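You operate a simulated robot arm through the tools that you are given. There is no shell and no other tool.

Carry out the task below with a simulated two-armed robot. There is one attempt and no reset: what you move stays moved.

Task
Clamp the silver block in the vice and turn its adjuster to the white dot.
Fine: then open the vice and put the block back. Set down upright: what you pick out.

The check looks at the end state, three seconds after you hand in, the way a careful person would. Anything else that was tipped, shoved, dropped, spilled or broken makes it a failure.

Robot
Two 7-joint arms with fingered hands on one trunk that stands fixed in place. Base frame: the origin is at the foot of the trunk, x ahead of it, y to its left, z up. Readings come in cm, degrees, newtons and seconds.
The left shoulder is at [6, 12.6, 123], the right one opposite. With the tool pointing down near the work surface each hand reaches from about 36 to 72 cm from the base axis, measured 20 degrees to its own side. Payload 2.5 kg a hand.
Tool frame (each hand has its own): the origin (TCP) lies between the finger pads and is the grasp point; the fingertips stand 3 cm ahead of it; z points along the fingers, y is the line along which they close. The gripper opens to 10.4 cm; its body begins 3.5 cm behind the TCP. The gripper is a hand of 5 fingers: y runs from the thumb to the fingers, the wrist lies at [-1.5, -10.4, -17.8] in the tool frame.
Orientation is told as [roll, pitch, yaw] about the base's x, y, z axes, in that order, counted from this pose: with the fingers straight down and the wrist toward the robot, the tool's x, y and z point along [0, 1, 0], [1, 0, 0] and [0, 0, -1] of the base frame.

Tools
- The arms move only by the tool jog_arm. It takes "left_deltas", "right_deltas" or both (then of equal length, played together; a hand with none holds still); each is a list of rows, each an object of numbers (a shift or turn left out is 0): "tx", "ty", "tz": the shift along the base's x, y, z in m; "ax", "ay", "az": the turn, a rotation vector about the base's x, y, z in degrees. In form: [{"tx": .., "ty": .., "tz": .., "ax": .., "ay": .., "az": ..}, ...]. A call has 1 to 20 rows; each row shifts and turns the commanded pose from where the row before left it. A row lasts 0.2 s, in which the tool goes at most 5 cm and 8.6 degrees; a call with a longer step from one row to the next is refused whole. Where a pose cannot be reached the arm comes as near as it can. A force on the tool above 40 N (or 10 N above the force at the start of the call, whichever is more), or a blocked arm, ends the call early, and 0.2 s more pass. In this call time passes only in rows, and 0.2 s behind the last. The reply holds the time, the measured pose of the TCP, the force on the tool along the base axes, the opening and the grip force, in the units named above and with some noise, with the torque about the TCP (base axes, N m) and any sound that the robot's microphone picked up, and new pictures: "pictures" is both (left out), scene, wrist or none (wrist: the cameras of the hands that moved).
- Cameras (640 x 400 px; columns grow to the right, rows downward): "scene" is now at [12.44, -1.61, 143.37]; the picture's right is [-0.16, -0.99, 0.00], its down [-0.62, 0.10, -0.77] and it looks along [0.76, -0.13, -0.63] (base axes); focal length 298 px, centre (320, 200). "left" rides on the left gripper at [-8, -7.8, -14.1] in its tool frame; the picture's right is [-0.78, -0.30, 0.56], its down [0.54, -0.78, 0.33] and it looks along [0.33, 0.56, 0.76] (tool axes); focal length 247 px, centre (320, 200). "right" rides on the right gripper at [8, -7.8, -14.1] in its tool frame; the picture's right is [-0.78, 0.30, -0.56], its down [-0.53, -0.78, 0.33] and it looks along [-0.33, 0.56, 0.76] (tool axes); focal length 247 px, centre (320, 200). There is no depth. A picture from a camera that has moved, and an enlarged one, comes with that camera's place and axes in the base frame and with its lens.
- raise_lower(by): slides the trunk up (or, below 0, down) by that many cm; the arms and the scene camera ride with it, the base frame stays. It gives what a move gives, with no picture.
- finger_targets(index, middle, ring, little, thumb_bend, thumb_turn, hand): sets how far each is bent, from 0 (flat) to 1 (curled in); at 0.3 the hand is open as for a grip, at 0.7 the pads meet at the TCP. One left out holds its place. A second passes; each finger stops where it meets its share of the squeeze, and holds until it gets a number again. It is the only way to open and close the hand. It gives what a move gives, with no picture; readings hold the bend of each and the force on index, middle, ring, little, thumb and palm. thumb_turn goes from beside the hand (0) to across from the fingers (1), as for a grip.
- pan_tilt(pan, tilt): turns the head with the scene camera to pan (to the left, within 86 degrees either way) and tilt (down, from -29 to 69), counted from straight ahead of the robot. It gives what a move gives, and a new picture of the scene camera.
- close_up(camera, box): a new picture of the part [left, top, right, bottom] of that camera's present view, enlarged. It takes no simulated time.
- job_done(): hands the job in; it is judged then, once.

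Nothing tells you positions but the pictures and the camera data. Unless the task says otherwise, let go and move clear before handing in.

The tools are called as a command line: name --argument value ..., lists and objects as JSON in quotes. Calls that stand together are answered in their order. jog_arm: Moves the arms, as the interface text tells. Its arguments: {"type":"object","properties":{"left_deltas":{"type":"array","items":{"type":"object","properties":{"tx":{"type":"number"},"ty":{"type":"number"},"tz":{"type":"number"},"ax":{"type":"number"},"ay":{"type":"number"},"az":{"type":"number"}}}},"right_deltas":{"type":"array","items":{"type":"object","properties":{"tx":{"type":"number"},"ty":{"type":"number"},"tz":{"type":"number"},"ax":{"type":"number"},"ay":{"type":"number"},"az":{"type":"number"}}}},"pictures":{"type":"string","enum":["both","scene","wrist","none"]}},"required":[]} The other tools are called the same way: raise_lower (by) moves the trunk up or down; finger_targets (index, middle, ring, little, thumb_bend, thumb_turn, hand) moves the fingers one by one; pan_tilt (pan, tilt) turns the head that bears the scene camera; close_up (camera, box) takes an enlarged picture of a part of a camera's view; job_done () hands the job in.

At the start:

```text
clock: 0.0
left_ee_pos: [45.97, 7.89, 117.58]
left_ee_rot: [-0.2, 0.1, 0.1]
left_ft_force: [-0.3, -0.6, -0.3]
left_moment: [0.0, -0.05, 0.03]
left_grip_width: 10.36
left_grasp_force: 0.0
left_shape: jaw
left_bend: [0.3, 0.3, 0.3, 0.3, 0.3, 0.98]
left_finger forces: [0.0, 0.0, 0.0, 0.0, 0.0, 0.0]
right_ee_pos: [39.91, -31.81, 124.62]
right_ee_rot: [0.0, 0.1, 0.0]
right_ft_force: [0.5, 0.4, -0.2]
right_moment: [0.02, 0.01, 0.0]
right_grip_width: 10.32
right_grasp_force: 0.0
right_shape: jaw
right_bend: [0.3, 0.3, 0.3, 0.3, 0.3, 0.98]
right_finger forces: [0.1, 0.0, 0.1, 0.0, 0.1, 0.0]
trunk travel left (down, up): [-62.5, 31.5]
head pan, tilt (commanded): [-9.4, 39.2]
```

scene: 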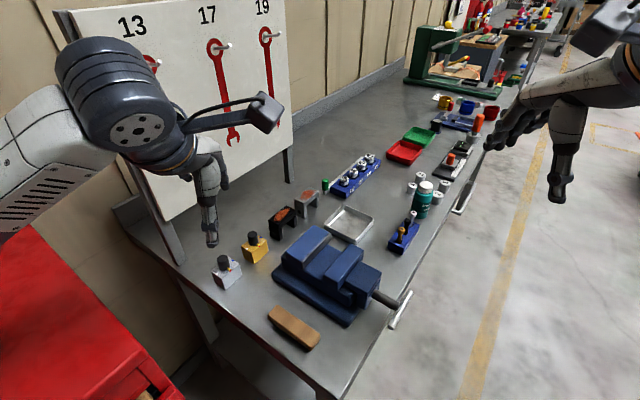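
right: 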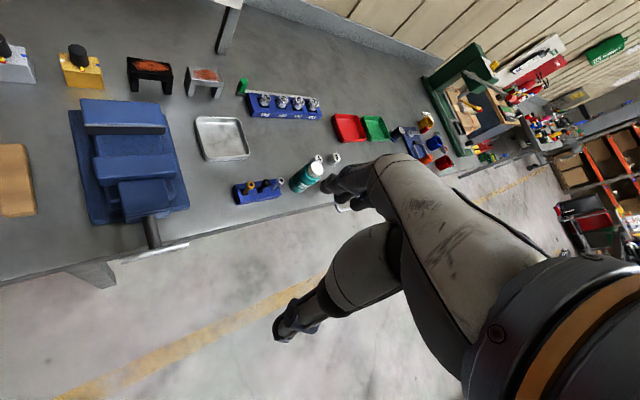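
left: 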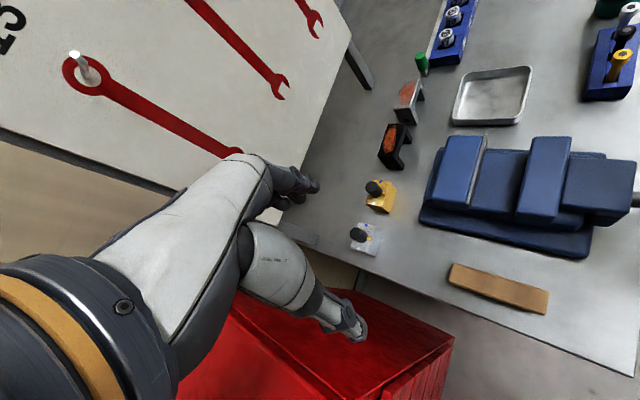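

I see a workbench with a blue vice, a silver block and a gold block with black knobs on its left, plus a tray, sockets and other items. I'll take close-ups before I move anything.

close_up --camera "scene" --box '[190, 210, 430, 360]'

close_up --camera "left" --box '[320, 160, 480, 260]'

close_up --camera "scene" --box '[200, 220, 280, 300]'

```text
2.67 times, centred on (310, 285) of scene
camera zoom: at [12.44, -1.61, 143.37], right [-0.16, -0.99, 0.0], down [-0.62, 0.1, -0.77], along [0.76, -0.13, -0.63], focal length 794 px, centre (347, -27)
```

zoom: 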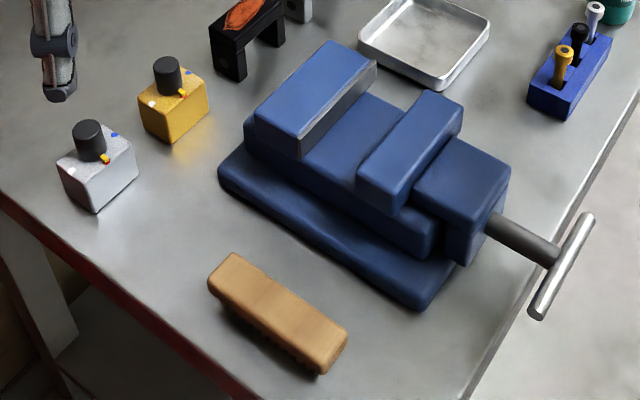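

```text
4.00 times, centred on (400, 210) of left
camera zoom: at [38.3, -0.09, 131.85], right [-0.3, -0.78, -0.56], down [-0.78, 0.53, -0.33], along [0.55, 0.33, -0.76], focal length 988 px, centre (0, 160)
```

zoom: 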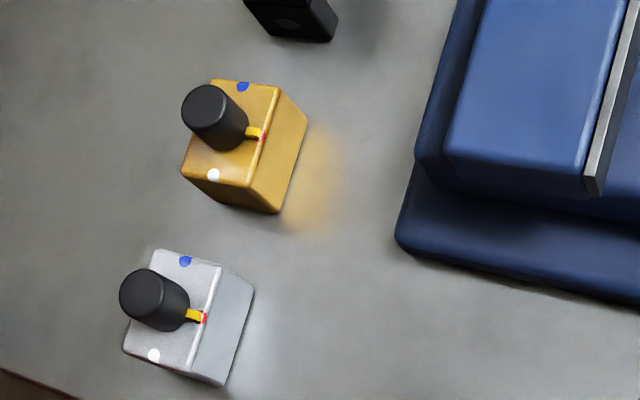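

```text
5.00 times, centred on (240, 260) of scene
camera zoom: at [12.44, -1.61, 143.37], right [-0.16, -0.99, 0.0], down [-0.62, 0.1, -0.77], along [0.76, -0.13, -0.63], focal length 1489 px, centre (720, -100)
```

zoom: 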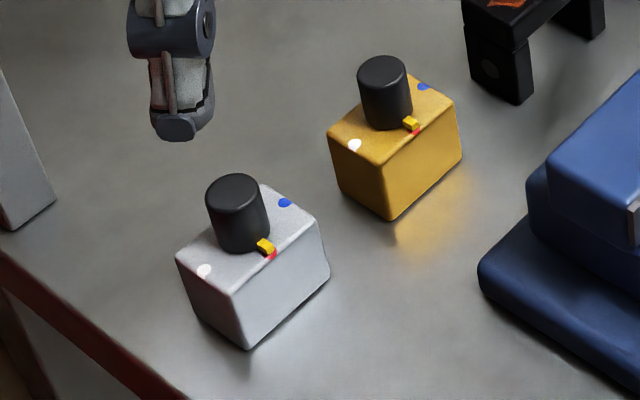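

The silver block's pointer is on the red dot, and the white dot is at its near-left side. I'll turn the head toward the vice and zoom in for geometry.

pan_tilt --pan 0 --tilt 50

```text
clock: 0.7
left_ee_pos: [46.0, 7.82, 117.55]
left_ee_rot: [-0.1, 0.1, 0.0]
left_ft_force: [-0.6, -0.5, -0.8]
left_moment: [0.01, 0.0, 0.03]
left_grip_width: 10.37
left_grasp_force: 0.0
left_shape: jaw
left_bend: [0.3, 0.3, 0.3, 0.3, 0.3, 0.98]
left_finger forces: [0.0, 0.0, 0.1, 0.0, 0.0, 0.0]
right_ee_pos: [39.76, -31.76, 124.48]
right_ee_rot: [0.0, 0.0, 0.0]
right_ft_force: [-0.4, 0.3, -0.1]
right_moment: [-0.01, 0.0, -0.02]
right_grip_width: 10.37
right_grasp_force: 0.2
right_shape: jaw
right_bend: [0.3, 0.3, 0.3, 0.3, 0.3, 0.98]
right_finger forces: [0.0, 0.0, 0.0, 0.0, 0.0, 0.1]
trunk travel left (down, up): [-62.5, 31.5]
head pan, tilt (commanded): [0.0, 50.0]
camera scene: at [11.7, -0.23, 141.85], right [0.0, -1.0, 0.0], down [-0.77, 0.0, -0.64], along [0.64, 0.0, -0.77], focal length 298 px, centre (320, 200)
```

scene: 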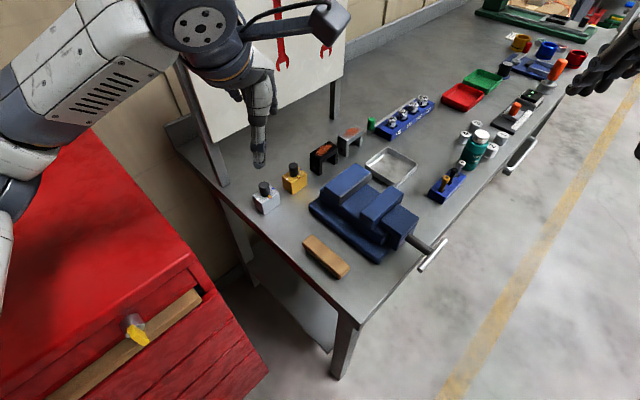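

The bench is rotated about 30–45° in the base frame. Next I'll zoom in on the vice and the blocks.

close_up --camera "scene" --box '[296, 150, 456, 290]'

close_up --camera "scene" --box '[240, 150, 320, 220]'

close_up --camera "left" --box '[400, 100, 640, 330]'

close_up --camera "right" --box '[0, 30, 260, 270]'

```text
2.86 times, centred on (376, 220) of scene
camera zoom: at [11.7, -0.23, 141.85], right [0.0, -1.0, 0.0], down [-0.77, 0.0, -0.64], along [0.64, 0.0, -0.77], focal length 851 px, centre (160, 143)
```

zoom: 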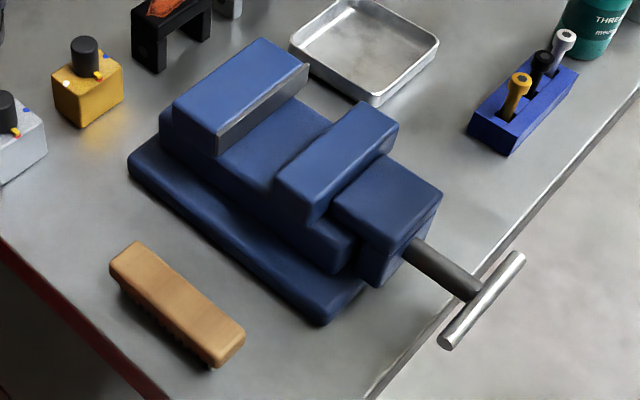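

```text
5.71 times, centred on (280, 185) of scene
camera zoom: at [11.7, -0.23, 141.85], right [0.0, -1.0, 0.0], down [-0.77, 0.0, -0.64], along [0.64, 0.0, -0.77], focal length 1702 px, centre (549, 286)
```

zoom: 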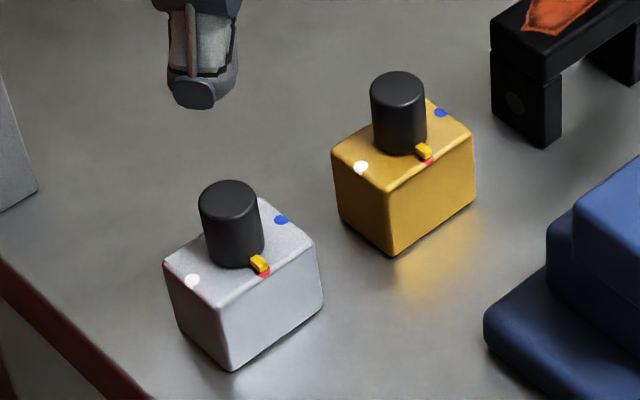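

```text
1.74 times, centred on (520, 215) of left
camera zoom: at [38.3, -0.09, 131.85], right [-0.3, -0.78, -0.56], down [-0.78, 0.53, -0.33], along [0.55, 0.33, -0.76], focal length 430 px, centre (-28, 174)
```

zoom: 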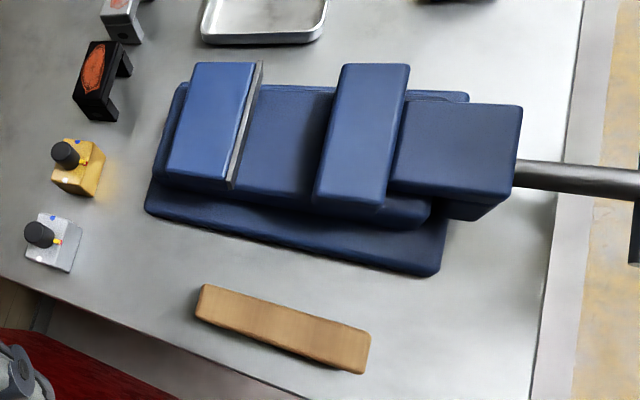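

```text
1.67 times, centred on (130, 150) of right
camera zoom: at [31.95, -23.69, 138.76], right [0.3, -0.78, 0.56], down [-0.78, -0.53, -0.33], along [0.56, -0.33, -0.76], focal length 412 px, centre (637, 283)
```

zoom: 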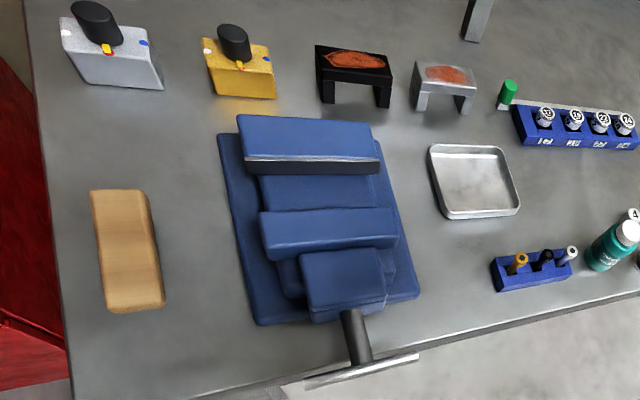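

The vice axis runs along about (-1,-1) in base x,y. The handle is near (40,-21,92), the jaw gap is about 5 cm wide around (51,-9), and the silver block is near (55,11.7). I want to see the hand shape before using it.

pan_tilt --pan 13 --tilt 36

close_up --camera "scene" --box '[220, 100, 440, 300]'

```text
clock: 1.5
left_ee_pos: [46.0, 7.82, 117.57]
left_ee_rot: [-0.1, 0.0, 0.1]
left_ft_force: [0.9, -0.5, -1.0]
left_moment: [0.02, 0.01, 0.02]
left_grip_width: 10.35
left_grasp_force: 0.1
left_shape: jaw
left_bend: [0.3, 0.3, 0.3, 0.3, 0.3, 0.98]
left_finger forces: [0.0, 0.1, 0.0, 0.0, 0.1, 0.0]
right_ee_pos: [39.76, -31.85, 124.53]
right_ee_rot: [0.0, -0.1, 0.1]
right_ft_force: [-0.6, 0.2, -0.2]
right_moment: [0.0, 0.01, -0.03]
right_grip_width: 10.35
right_grasp_force: 0.1
right_shape: jaw
right_bend: [0.3, 0.3, 0.3, 0.3, 0.3, 0.98]
right_finger forces: [0.0, 0.1, 0.0, 0.0, 0.0, 0.0]
trunk travel left (down, up): [-62.5, 31.5]
head pan, tilt (commanded): [13.0, 36.0]
camera scene: at [12.53, 1.74, 143.86], right [0.22, -0.97, 0.0], down [-0.57, -0.13, -0.81], along [0.79, 0.18, -0.59], focal length 298 px, centre (320, 200)
```

scene: 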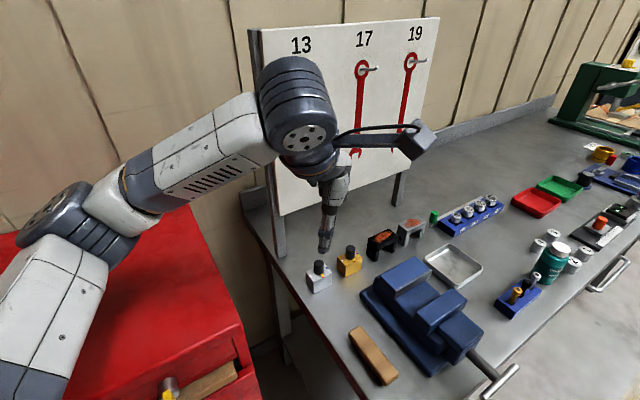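

```text
2.00 times, centred on (330, 200) of scene
camera zoom: at [12.53, 1.74, 143.86], right [0.22, -0.97, 0.0], down [-0.57, -0.13, -0.81], along [0.79, 0.18, -0.59], focal length 596 px, centre (300, 200)
```

zoom: 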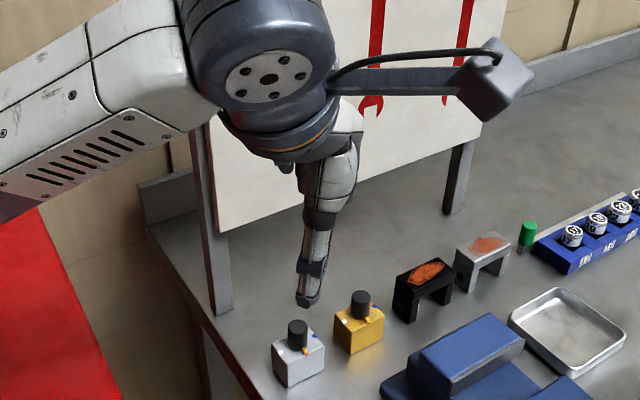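

I can see the thumb facing the robot. I'll look through the wrist cameras at the fingers of both hands.

close_up --camera "left" --box '[200, 120, 420, 360]'

close_up --camera "right" --box '[220, 120, 440, 360]'

```text
1.67 times, centred on (310, 240) of left
camera zoom: at [38.3, -0.09, 131.85], right [-0.3, -0.78, -0.56], down [-0.78, 0.53, -0.33], along [0.55, 0.33, -0.76], focal length 412 px, centre (337, 133)
```

zoom: 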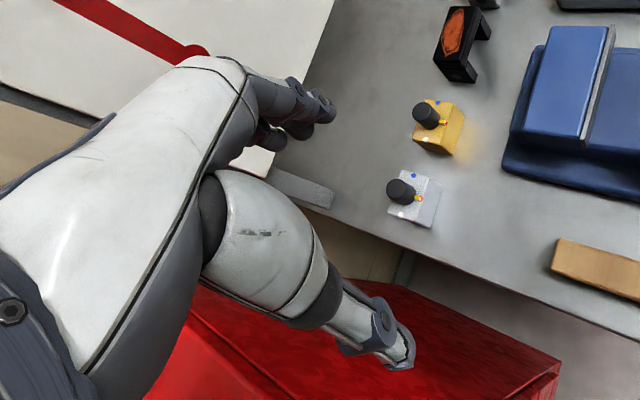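

```text
1.67 times, centred on (330, 240) of right
camera zoom: at [31.95, -23.69, 138.76], right [0.3, -0.78, 0.56], down [-0.78, -0.53, -0.33], along [0.56, -0.33, -0.76], focal length 412 px, centre (303, 133)
```

zoom: 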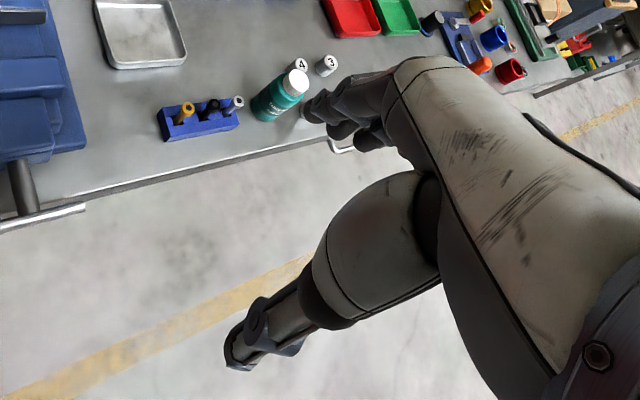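

I have a rough model of the scene now. I'll bring the right hand back and left, still high, so its camera gets a close look at the vice and its handle.

jog_arm --right_deltas '[{"tx": -0.01, "ty": 0.03, "tz": -0.026}, {"tx": -0.01, "ty": 0.03, "tz": -0.026}, {"tx": -0.01, "ty": 0.03, "tz": -0.026}, {"tx": -0.01, "ty": 0.03, "tz": -0.026}, {"tx": -0.01, "ty": 0.03, "tz": -0.026}, {"tx": -0.01, "ty": 0.03, "tz": -0.026}]' --pictures "both"

```text
clock: 2.9
left_ee_pos: [46.09, 7.77, 117.61]
left_ee_rot: [-0.2, 0.2, 0.1]
left_ft_force: [0.1, 0.2, -0.4]
left_moment: [0.0, 0.0, 0.0]
left_grip_width: 10.35
left_grasp_force: 0.1
left_shape: jaw
left_bend: [0.3, 0.3, 0.3, 0.3, 0.3, 0.98]
left_finger forces: [0.0, 0.1, 0.0, 0.0, 0.0, 0.0]
right_ee_pos: [35.97, -13.4, 109.45]
right_ee_rot: [0.0, 0.1, 0.0]
right_ft_force: [-0.6, 0.8, -0.3]
right_moment: [-0.02, 0.01, 0.01]
right_grip_width: 10.38
right_grasp_force: 0.2
right_shape: jaw
right_bend: [0.3, 0.3, 0.3, 0.3, 0.3, 0.98]
right_finger forces: [0.0, 0.0, 0.0, 0.1, 0.1, 0.0]
right hand out of reach, approached as far as the arm can: row 5, 6
trunk travel left (down, up): [-62.5, 31.5]
head pan, tilt (commanded): [13.0, 36.0]
camera scene: at [12.54, 1.78, 143.86], right [0.22, -0.97, 0.0], down [-0.57, -0.13, -0.81], along [0.79, 0.18, -0.59], focal length 298 px, centre (320, 200)
camera right: at [28.06, -5.32, 123.71], right [0.3, -0.78, 0.56], down [-0.78, -0.53, -0.33], along [0.55, -0.33, -0.76], focal length 247 px, centre (320, 200)
```

scene: 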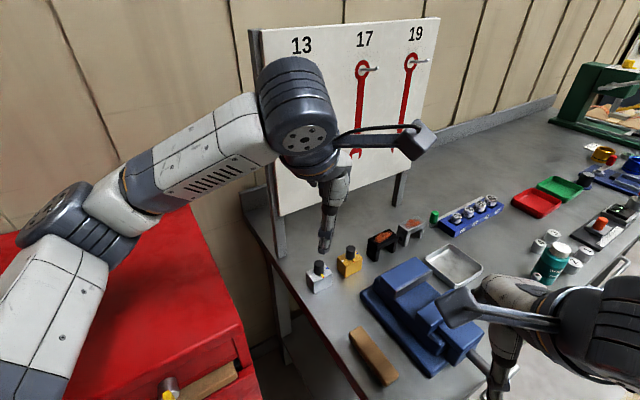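
right: 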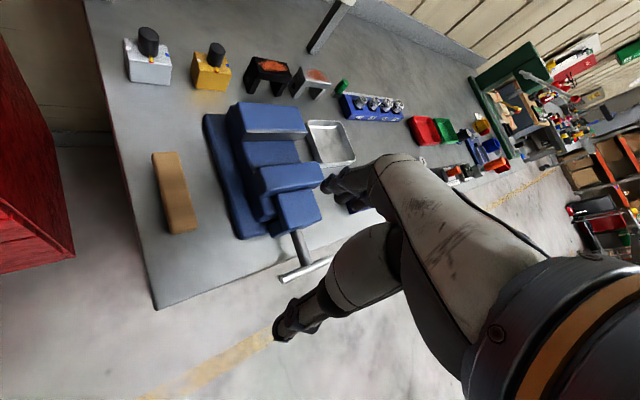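

The right camera now sees the vice well. I'll zoom in on the vice, its handle and the blocks.

close_up --camera "right" --box '[190, 90, 350, 290]'

close_up --camera "right" --box '[110, 15, 250, 105]'

close_up --camera "right" --box '[220, 90, 330, 160]'

```text
2.00 times, centred on (270, 190) of right
camera zoom: at [28.06, -5.32, 123.71], right [0.3, -0.78, 0.56], down [-0.78, -0.53, -0.33], along [0.55, -0.33, -0.76], focal length 494 px, centre (420, 220)
```

zoom: 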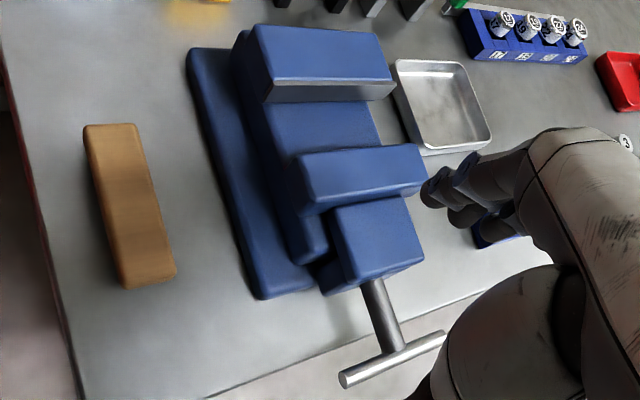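

```text
4.44 times, centred on (180, 60) of right
camera zoom: at [28.06, -5.32, 123.71], right [0.3, -0.78, 0.56], down [-0.78, -0.53, -0.33], along [0.55, -0.33, -0.76], focal length 1098 px, centre (942, 822)
```

zoom: 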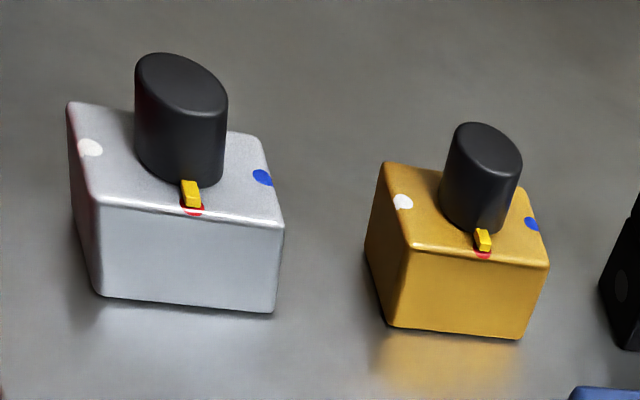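

```text
5.71 times, centred on (275, 125) of right
camera zoom: at [28.06, -5.32, 123.71], right [0.3, -0.78, 0.56], down [-0.78, -0.53, -0.33], along [0.55, -0.33, -0.76], focal length 1411 px, centre (577, 629)
```

zoom: 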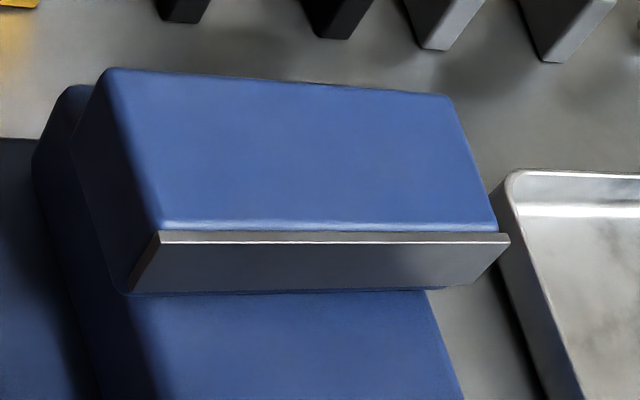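

The bed sits about 2.4 cm below the jaw tops, so the block will stand proud of the jaws with its knob free. I'll partly close the left hand in the air to see how its pinch looks.

finger_targets --hand "left" --index 0.5 --middle 0.5 --ring 0.5 --little 0.5 --thumb_bend 0.5

close_up --camera "left" --box '[200, 120, 420, 360]'

close_up --camera "scene" --box '[250, 130, 400, 300]'

```text
clock: 3.9
left_ee_pos: [46.0, 7.81, 117.58]
left_ee_rot: [-0.1, 0.1, 0.0]
left_ft_force: [0.3, 0.3, -0.2]
left_moment: [0.0, 0.0, -0.01]
left_grip_width: 5.26
left_grasp_force: 0.0
left_shape: fingers
left_bend: [0.5, 0.5, 0.5, 0.5, 0.5, 0.98]
left_finger forces: [0.0, 0.0, 0.0, 0.1, 0.0, 0.0]
right_ee_pos: [35.89, -13.47, 109.43]
right_ee_rot: [0.1, 0.1, -0.1]
right_ft_force: [0.7, 0.2, -1.2]
right_moment: [0.01, 0.0, 0.03]
right_grip_width: 10.38
right_grasp_force: 0.0
right_shape: jaw
right_bend: [0.3, 0.3, 0.3, 0.3, 0.3, 0.98]
right_finger forces: [0.1, 0.0, 0.0, 0.0, 0.0, 0.1]
trunk travel left (down, up): [-62.5, 31.5]
head pan, tilt (commanded): [13.0, 36.0]
```

```text
1.67 times, centred on (310, 240) of left
camera zoom: at [38.3, -0.09, 131.85], right [-0.3, -0.78, -0.56], down [-0.78, 0.53, -0.33], along [0.55, 0.33, -0.76], focal length 412 px, centre (337, 133)
```

zoom: 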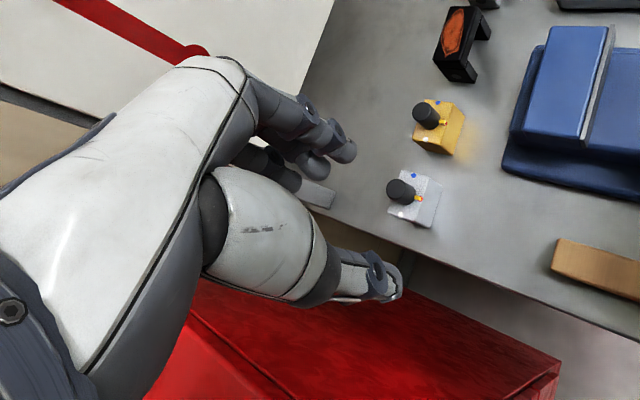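

```text
2.35 times, centred on (325, 215) of scene
camera zoom: at [12.53, 1.75, 143.86], right [0.22, -0.97, 0.0], down [-0.57, -0.13, -0.81], along [0.79, 0.18, -0.59], focal length 701 px, centre (308, 165)
```

zoom: 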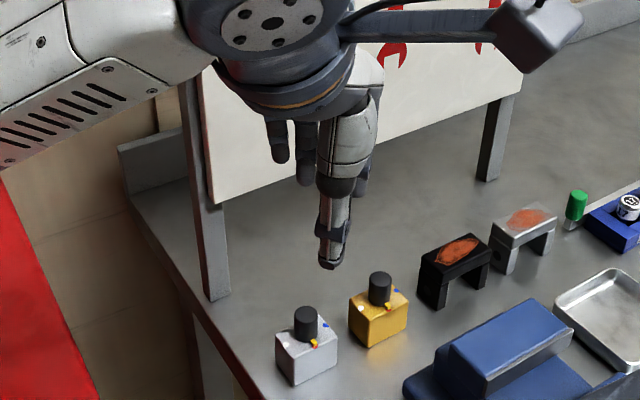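

The thumb opposes the index and middle fingers, so a pinch on the knob from above should work. I'll move the left hand to hover over the silver block's knob with about 20° of yaw, away from the gold block.

jog_arm --left_deltas '[{"tx": 0.017, "ty": 0.008, "tz": -0.027, "az": 4}, {"tx": 0.017, "ty": 0.008, "tz": -0.027, "az": 4}, {"tx": 0.017, "ty": 0.008, "tz": -0.027, "az": 4}, {"tx": 0.017, "ty": 0.007, "tz": -0.027, "az": 4}, {"tx": 0.018, "ty": 0.007, "tz": -0.027, "az": 4}]' --pictures "both"

```text
clock: 5.1
left_ee_pos: [54.6, 11.64, 103.99]
left_ee_rot: [-0.1, 0.1, 20.0]
left_ft_force: [0.0, -0.1, -0.4]
left_moment: [0.02, 0.02, -0.02]
left_grip_width: 5.27
left_grasp_force: 0.1
left_shape: fingers
left_bend: [0.5, 0.5, 0.5, 0.5, 0.5, 0.98]
left_finger forces: [0.1, 0.0, 0.1, 0.0, 0.0, 0.0]
right_ee_pos: [36.09, -13.44, 109.42]
right_ee_rot: [-0.1, 0.0, 0.0]
right_ft_force: [0.4, -0.4, 1.1]
right_moment: [-0.01, -0.01, 0.02]
right_grip_width: 10.35
right_grasp_force: 0.0
right_shape: jaw
right_bend: [0.3, 0.3, 0.3, 0.3, 0.3, 0.98]
right_finger forces: [0.0, 0.1, 0.0, 0.0, 0.1, 0.0]
trunk travel left (down, up): [-62.5, 31.5]
head pan, tilt (commanded): [13.0, 36.0]
camera scene: at [12.55, 1.75, 143.86], right [0.23, -0.97, 0.0], down [-0.57, -0.13, -0.81], along [0.79, 0.18, -0.59], focal length 298 px, centre (320, 200)
camera left: at [50.14, 1.52, 118.29], right [-0.01, -0.83, -0.56], down [-0.91, 0.23, -0.33], along [0.41, 0.5, -0.76], focal length 247 px, centre (320, 200)
```

scene: 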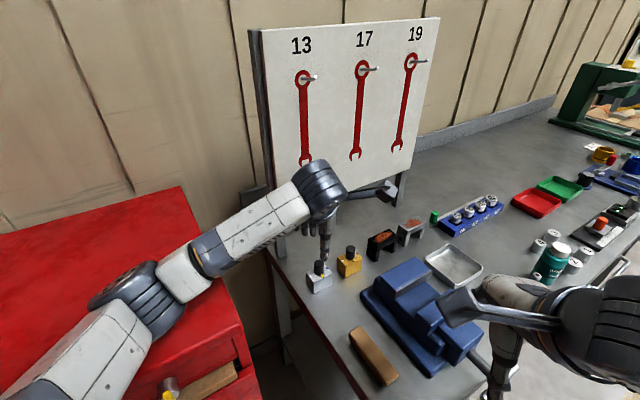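
left: 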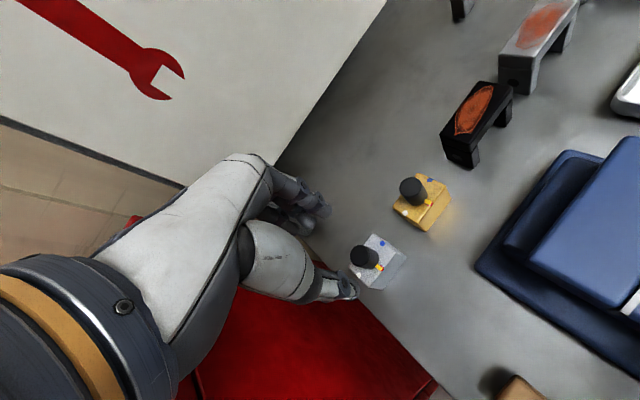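

The hand is hovering above the block. I'll check the alignment with close-ups from both cameras.

close_up --camera "left" --box '[290, 180, 450, 310]'

close_up --camera "scene" --box '[270, 190, 390, 300]'

close_up --camera "right" --box '[100, 0, 260, 110]'

```text
3.08 times, centred on (370, 245) of left
camera zoom: at [50.14, 1.52, 118.29], right [-0.01, -0.83, -0.56], down [-0.91, 0.23, -0.33], along [0.41, 0.5, -0.76], focal length 760 px, centre (166, 62)
```

zoom: 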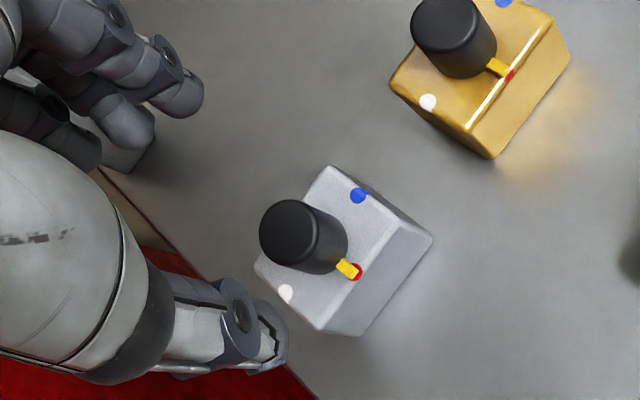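

```text
3.64 times, centred on (330, 245) of scene
camera zoom: at [12.55, 1.75, 143.86], right [0.23, -0.97, 0.0], down [-0.57, -0.13, -0.81], along [0.79, 0.18, -0.59], focal length 1083 px, centre (284, 36)
```

zoom: 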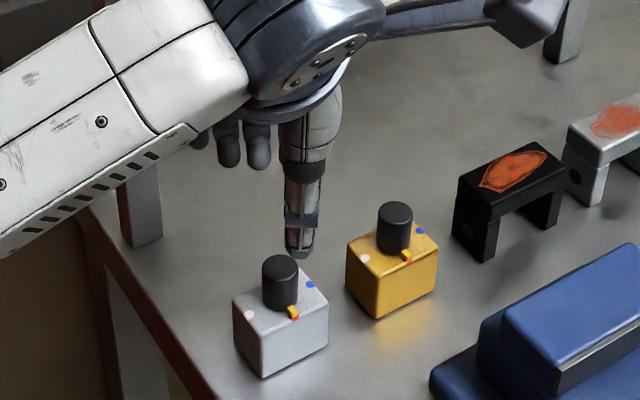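

```text
3.64 times, centred on (180, 55) of right
camera zoom: at [28.1, -5.38, 123.72], right [0.3, -0.78, 0.56], down [-0.78, -0.53, -0.33], along [0.55, -0.33, -0.76], focal length 898 px, centre (829, 727)
```

zoom: 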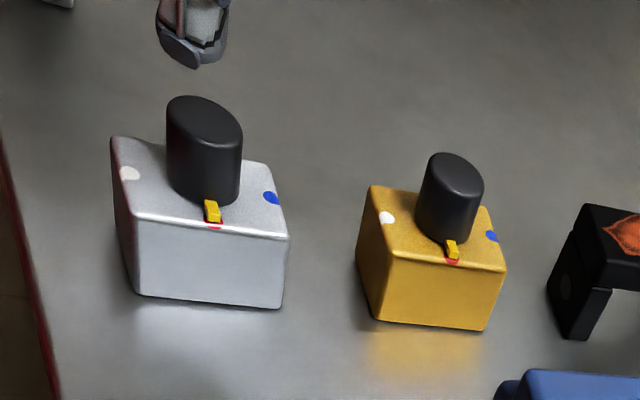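

The alignment is within about 3 mm and needs a small shift of +3 mm in x. I'll shift and descend to straddle the knob.

jog_arm --left_deltas '[{"tx": 0.003, "ty": 0.001, "tz": -0.02}, {"tz": -0.02}, {"tz": -0.02}, {"tz": -0.01}]' --pictures "both"

close_up --camera "left" --box '[240, 170, 440, 310]'

close_up --camera "scene" --box '[280, 210, 380, 300]'

close_up --camera "right" --box '[100, 0, 260, 110]'

```text
clock: 6.1
left_ee_pos: [55.96, 12.38, 98.97]
left_ee_rot: [-0.4, -1.8, 20.7]
left_ft_force: [0.1, -1.0, 0.2]
left_moment: [0.0, -0.01, 0.01]
left_grip_width: 5.25
left_grasp_force: 0.1
left_shape: fingers
left_bend: [0.5, 0.5, 0.5, 0.5, 0.5, 0.98]
left_finger forces: [0.1, 0.0, 0.0, 0.0, 0.0, 0.0]
right_ee_pos: [36.12, -13.49, 109.86]
right_ee_rot: [0.0, 0.1, -0.1]
right_ft_force: [-0.3, 0.8, -0.3]
right_moment: [-0.02, 0.01, 0.0]
right_grip_width: 10.38
right_grasp_force: 0.2
right_shape: jaw
right_bend: [0.3, 0.3, 0.3, 0.3, 0.3, 0.98]
right_finger forces: [0.1, 0.1, 0.0, 0.0, 0.1, 0.0]
trunk travel left (down, up): [-62.5, 31.5]
head pan, tilt (commanded): [13.0, 36.0]
camera scene: at [12.68, 1.78, 144.16], right [0.23, -0.97, 0.0], down [-0.57, -0.13, -0.81], along [0.79, 0.18, -0.59], focal length 298 px, centre (320, 200)
camera left: at [51.05, 2.16, 112.98], right [0.01, -0.83, -0.56], down [-0.9, 0.23, -0.36], along [0.43, 0.51, -0.75], focal length 247 px, centre (320, 200)
```

scene: 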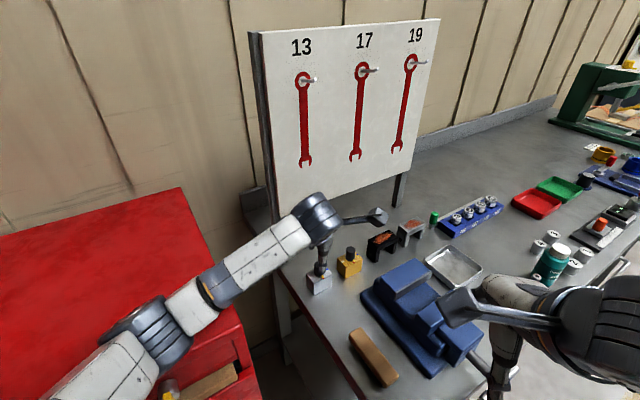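
left: 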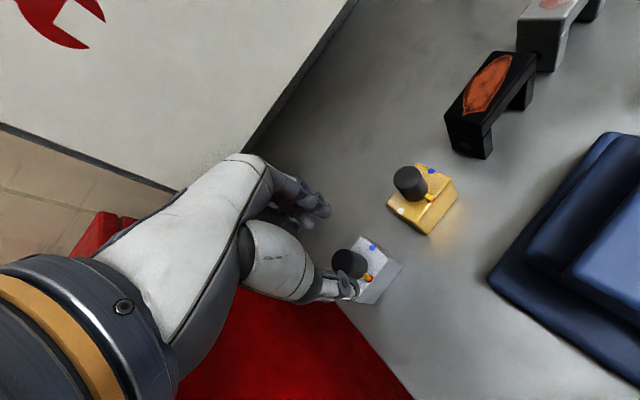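

```text
2.86 times, centred on (340, 240) of left
camera zoom: at [51.05, 2.16, 112.98], right [0.01, -0.83, -0.56], down [-0.9, 0.23, -0.36], along [0.43, 0.51, -0.75], focal length 706 px, centre (263, 86)
```

zoom: 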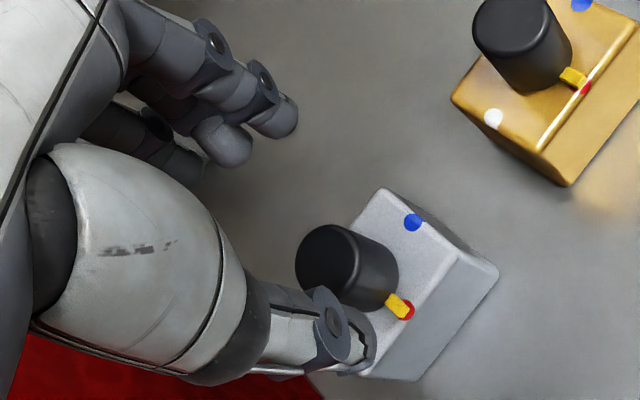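

```text
4.44 times, centred on (330, 255) of scene
camera zoom: at [12.68, 1.78, 144.16], right [0.23, -0.97, 0.0], down [-0.57, -0.13, -0.81], along [0.79, 0.18, -0.59], focal length 1324 px, centre (276, -44)
```

zoom: 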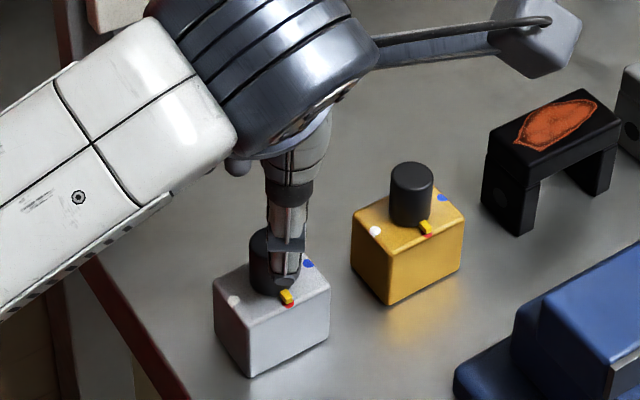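

```text
3.64 times, centred on (180, 55) of right
camera zoom: at [28.21, -5.35, 124.0], right [0.3, -0.78, 0.56], down [-0.78, -0.54, -0.33], along [0.55, -0.33, -0.76], focal length 898 px, centre (829, 727)
```

zoom: 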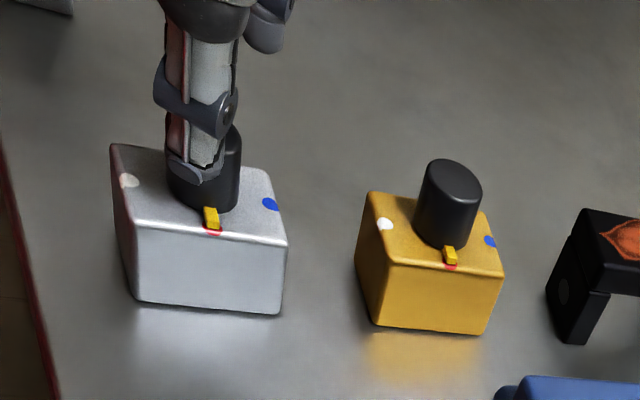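

The left hand stopped short of its command and the trunk was pushed up slightly, so the elbow is probably touching the red cabinet. I'll back the hand up right away and then raise the trunk to lift the elbow clear.

jog_arm --left_deltas '[{"tz": 0.02}, {"tz": 0.02}, {"tz": 0.02}, {"tz": 0.01}]' --pictures "scene"

```text
clock: 7.1
left_ee_pos: [55.04, 11.62, 103.8]
left_ee_rot: [0.0, 0.3, 20.0]
left_ft_force: [-0.2, 0.0, 0.3]
left_moment: [-0.02, 0.03, 0.02]
left_grip_width: 5.24
left_grasp_force: 0.1
left_shape: fingers
left_bend: [0.5, 0.5, 0.5, 0.5, 0.5, 0.98]
left_finger forces: [0.0, 0.0, 0.0, 0.0, 0.0, 0.0]
right_ee_pos: [35.99, -13.56, 109.35]
right_ee_rot: [0.0, 0.0, 0.1]
right_ft_force: [0.0, -0.5, 0.2]
right_moment: [-0.01, 0.01, -0.02]
right_grip_width: 10.36
right_grasp_force: 0.1
right_shape: jaw
right_bend: [0.3, 0.3, 0.3, 0.3, 0.3, 0.98]
right_finger forces: [0.0, 0.0, 0.0, 0.1, 0.0, 0.0]
trunk travel left (down, up): [-62.5, 31.5]
head pan, tilt (commanded): [13.0, 36.0]
camera scene: at [12.58, 1.74, 143.72], right [0.23, -0.97, 0.0], down [-0.57, -0.13, -0.81], along [0.79, 0.18, -0.59], focal length 298 px, centre (320, 200)
```

scene: 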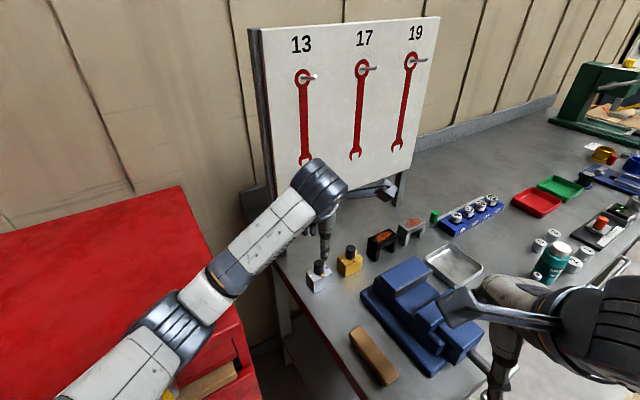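

The hand is back at hover and the cabinet looks unmoved. I'll raise the trunk 20 cm to lift the elbows.

raise_lower --by 20

pan_tilt --pan 13 --tilt 48

```text
clock: 9.3
left_ee_pos: [54.87, 11.71, 124.09]
left_ee_rot: [-0.1, 0.0, 20.1]
left_ft_force: [0.1, -0.3, -1.0]
left_moment: [0.0, 0.03, -0.01]
left_grip_width: 5.24
left_grasp_force: 0.0
left_shape: fingers
left_bend: [0.5, 0.5, 0.5, 0.5, 0.5, 0.98]
left_finger forces: [0.0, 0.0, 0.0, 0.0, 0.1, 0.0]
right_ee_pos: [35.91, -13.4, 129.59]
right_ee_rot: [0.0, 0.2, 0.0]
right_ft_force: [-0.5, 0.4, 0.1]
right_moment: [0.04, 0.0, -0.02]
right_grip_width: 10.37
right_grasp_force: 0.0
right_shape: jaw
right_bend: [0.3, 0.3, 0.3, 0.3, 0.3, 0.98]
right_finger forces: [0.0, 0.1, 0.1, 0.0, 0.0, 0.1]
trunk travel left (down, up): [-82.5, 11.5]
head pan, tilt (commanded): [13.0, 36.0]
```

```text
clock: 10.0
left_ee_pos: [54.99, 11.71, 124.0]
left_ee_rot: [-0.2, 0.1, 20.0]
left_ft_force: [-0.3, -0.3, 0.3]
left_moment: [-0.03, 0.01, -0.02]
left_grip_width: 5.24
left_grasp_force: 0.0
left_shape: fingers
left_bend: [0.5, 0.5, 0.5, 0.5, 0.5, 0.98]
left_finger forces: [0.0, 0.0, 0.0, 0.0, 0.0, 0.0]
right_ee_pos: [35.8, -13.38, 129.57]
right_ee_rot: [0.0, 0.1, 0.0]
right_ft_force: [-0.3, -0.7, 0.4]
right_moment: [0.03, 0.01, -0.01]
right_grip_width: 10.37
right_grasp_force: 0.0
right_shape: jaw
right_bend: [0.3, 0.3, 0.3, 0.3, 0.3, 0.98]
right_finger forces: [0.0, 0.0, 0.0, 0.0, 0.0, 0.0]
trunk travel left (down, up): [-82.5, 11.5]
head pan, tilt (commanded): [13.0, 48.0]
camera scene: at [11.68, 1.55, 162.12], right [0.23, -0.97, 0.0], down [-0.72, -0.17, -0.67], along [0.65, 0.15, -0.74], focal length 298 px, centre (320, 200)
```

scene: 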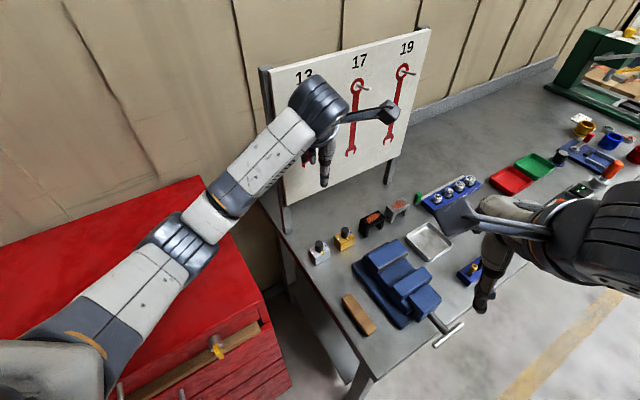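

The elbow is now well above the cabinet. I'll lower the left hand straight down to hover and check the scene.

jog_arm --left_deltas '[{"tz": -0.04}, {"tz": -0.04}, {"tz": -0.04}, {"tz": -0.04}, {"tz": -0.04}]' --pictures "both"

close_up --camera "left" --box '[290, 180, 450, 310]'

```text
clock: 11.2
left_ee_pos: [54.93, 11.68, 103.95]
left_ee_rot: [-0.1, 0.1, 20.0]
left_ft_force: [0.2, 0.7, 0.4]
left_moment: [-0.07, -0.01, 0.0]
left_grip_width: 5.24
left_grasp_force: 0.1
left_shape: fingers
left_bend: [0.5, 0.5, 0.5, 0.5, 0.5, 0.98]
left_finger forces: [0.0, 0.1, 0.0, 0.0, 0.0, 0.0]
right_ee_pos: [35.95, -13.31, 129.48]
right_ee_rot: [0.0, 0.1, 0.0]
right_ft_force: [-0.1, 0.6, 0.0]
right_moment: [0.03, -0.01, 0.03]
right_grip_width: 10.41
right_grasp_force: 0.0
right_shape: jaw
right_bend: [0.3, 0.3, 0.3, 0.3, 0.3, 0.98]
right_finger forces: [0.1, 0.0, 0.0, 0.0, 0.0, 0.0]
trunk travel left (down, up): [-82.5, 11.5]
head pan, tilt (commanded): [13.0, 48.0]
camera scene: at [11.69, 1.54, 162.12], right [0.22, -0.97, 0.0], down [-0.72, -0.17, -0.67], along [0.65, 0.15, -0.74], focal length 298 px, centre (320, 200)
camera left: at [50.43, 1.59, 118.13], right [-0.01, -0.83, -0.56], down [-0.91, 0.24, -0.33], along [0.41, 0.5, -0.76], focal length 247 px, centre (320, 200)
```

scene: 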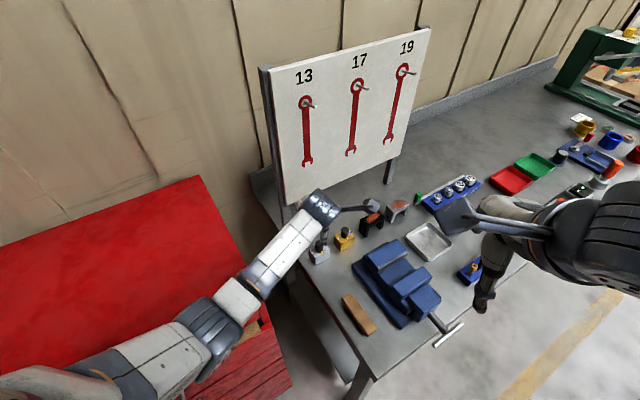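
left: 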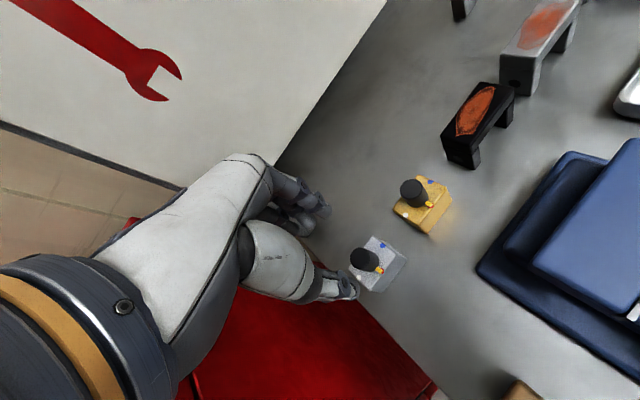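

```text
3.08 times, centred on (370, 245) of left
camera zoom: at [50.43, 1.59, 118.13], right [-0.01, -0.83, -0.56], down [-0.91, 0.24, -0.33], along [0.41, 0.5, -0.76], focal length 760 px, centre (166, 62)
```

zoom: 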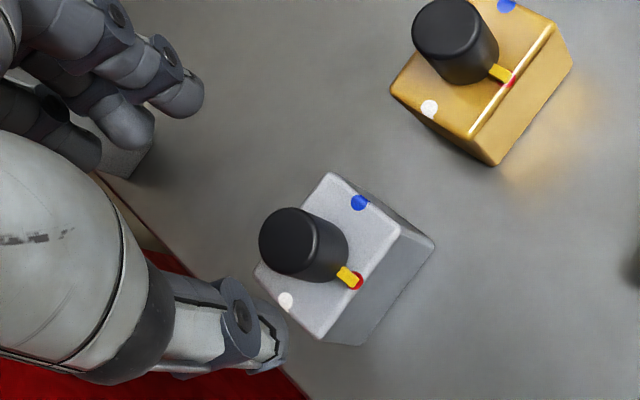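

The TCP is well aligned with the knob. I'll descend in small steps, watching the trunk and force readings.

jog_arm --left_deltas '[{"tz": -0.02}, {"tz": -0.02}]' --pictures "both"

close_up --camera "left" --box '[240, 170, 440, 310]'

```text
clock: 11.8
left_ee_pos: [54.99, 11.67, 99.91]
left_ee_rot: [0.0, 0.1, 20.0]
left_ft_force: [0.3, -0.2, 0.3]
left_moment: [-0.02, -0.02, -0.03]
left_grip_width: 5.25
left_grasp_force: 0.1
left_shape: fingers
left_bend: [0.5, 0.5, 0.5, 0.5, 0.5, 0.98]
left_finger forces: [0.0, 0.0, 0.1, 0.1, 0.1, 0.0]
right_ee_pos: [35.89, -13.42, 129.58]
right_ee_rot: [0.1, 0.1, 0.0]
right_ft_force: [0.2, -0.6, -1.0]
right_moment: [-0.01, 0.0, -0.01]
right_grip_width: 10.37
right_grasp_force: 0.0
right_shape: jaw
right_bend: [0.3, 0.3, 0.3, 0.3, 0.3, 0.98]
right_finger forces: [0.0, 0.0, 0.1, 0.0, 0.0, 0.0]
trunk travel left (down, up): [-82.5, 11.5]
head pan, tilt (commanded): [13.0, 48.0]
camera scene: at [11.69, 1.55, 162.12], right [0.22, -0.97, 0.0], down [-0.72, -0.17, -0.67], along [0.65, 0.15, -0.74], focal length 298 px, centre (320, 200)
camera left: at [50.4, 1.66, 114.22], right [-0.01, -0.83, -0.56], down [-0.91, 0.24, -0.33], along [0.41, 0.5, -0.76], focal length 247 px, centre (320, 200)
```

scene: 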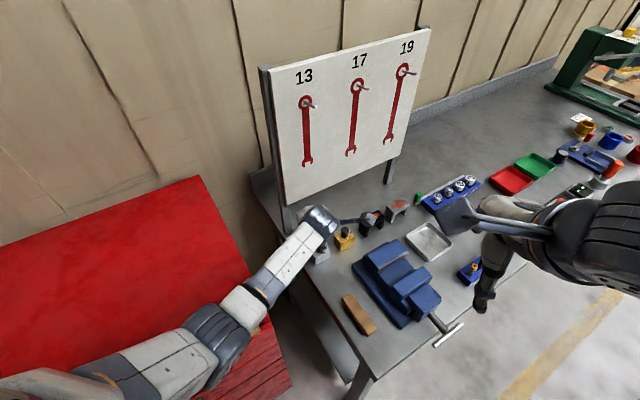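
left: 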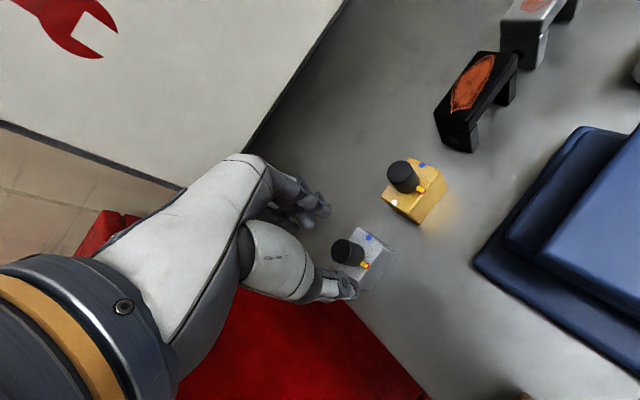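

```text
2.86 times, centred on (340, 240) of left
camera zoom: at [50.4, 1.66, 114.22], right [-0.01, -0.83, -0.56], down [-0.91, 0.24, -0.33], along [0.41, 0.5, -0.76], focal length 706 px, centre (263, 86)
```

zoom: 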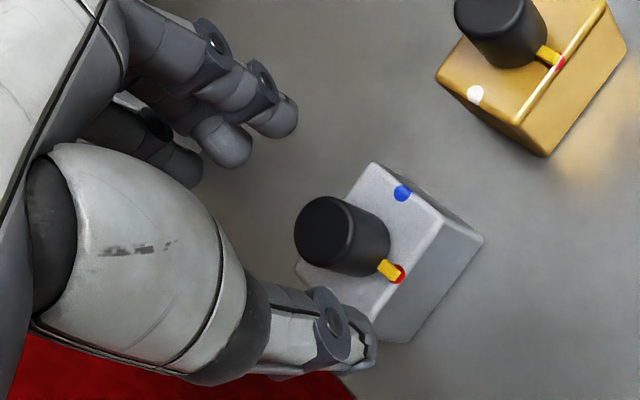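

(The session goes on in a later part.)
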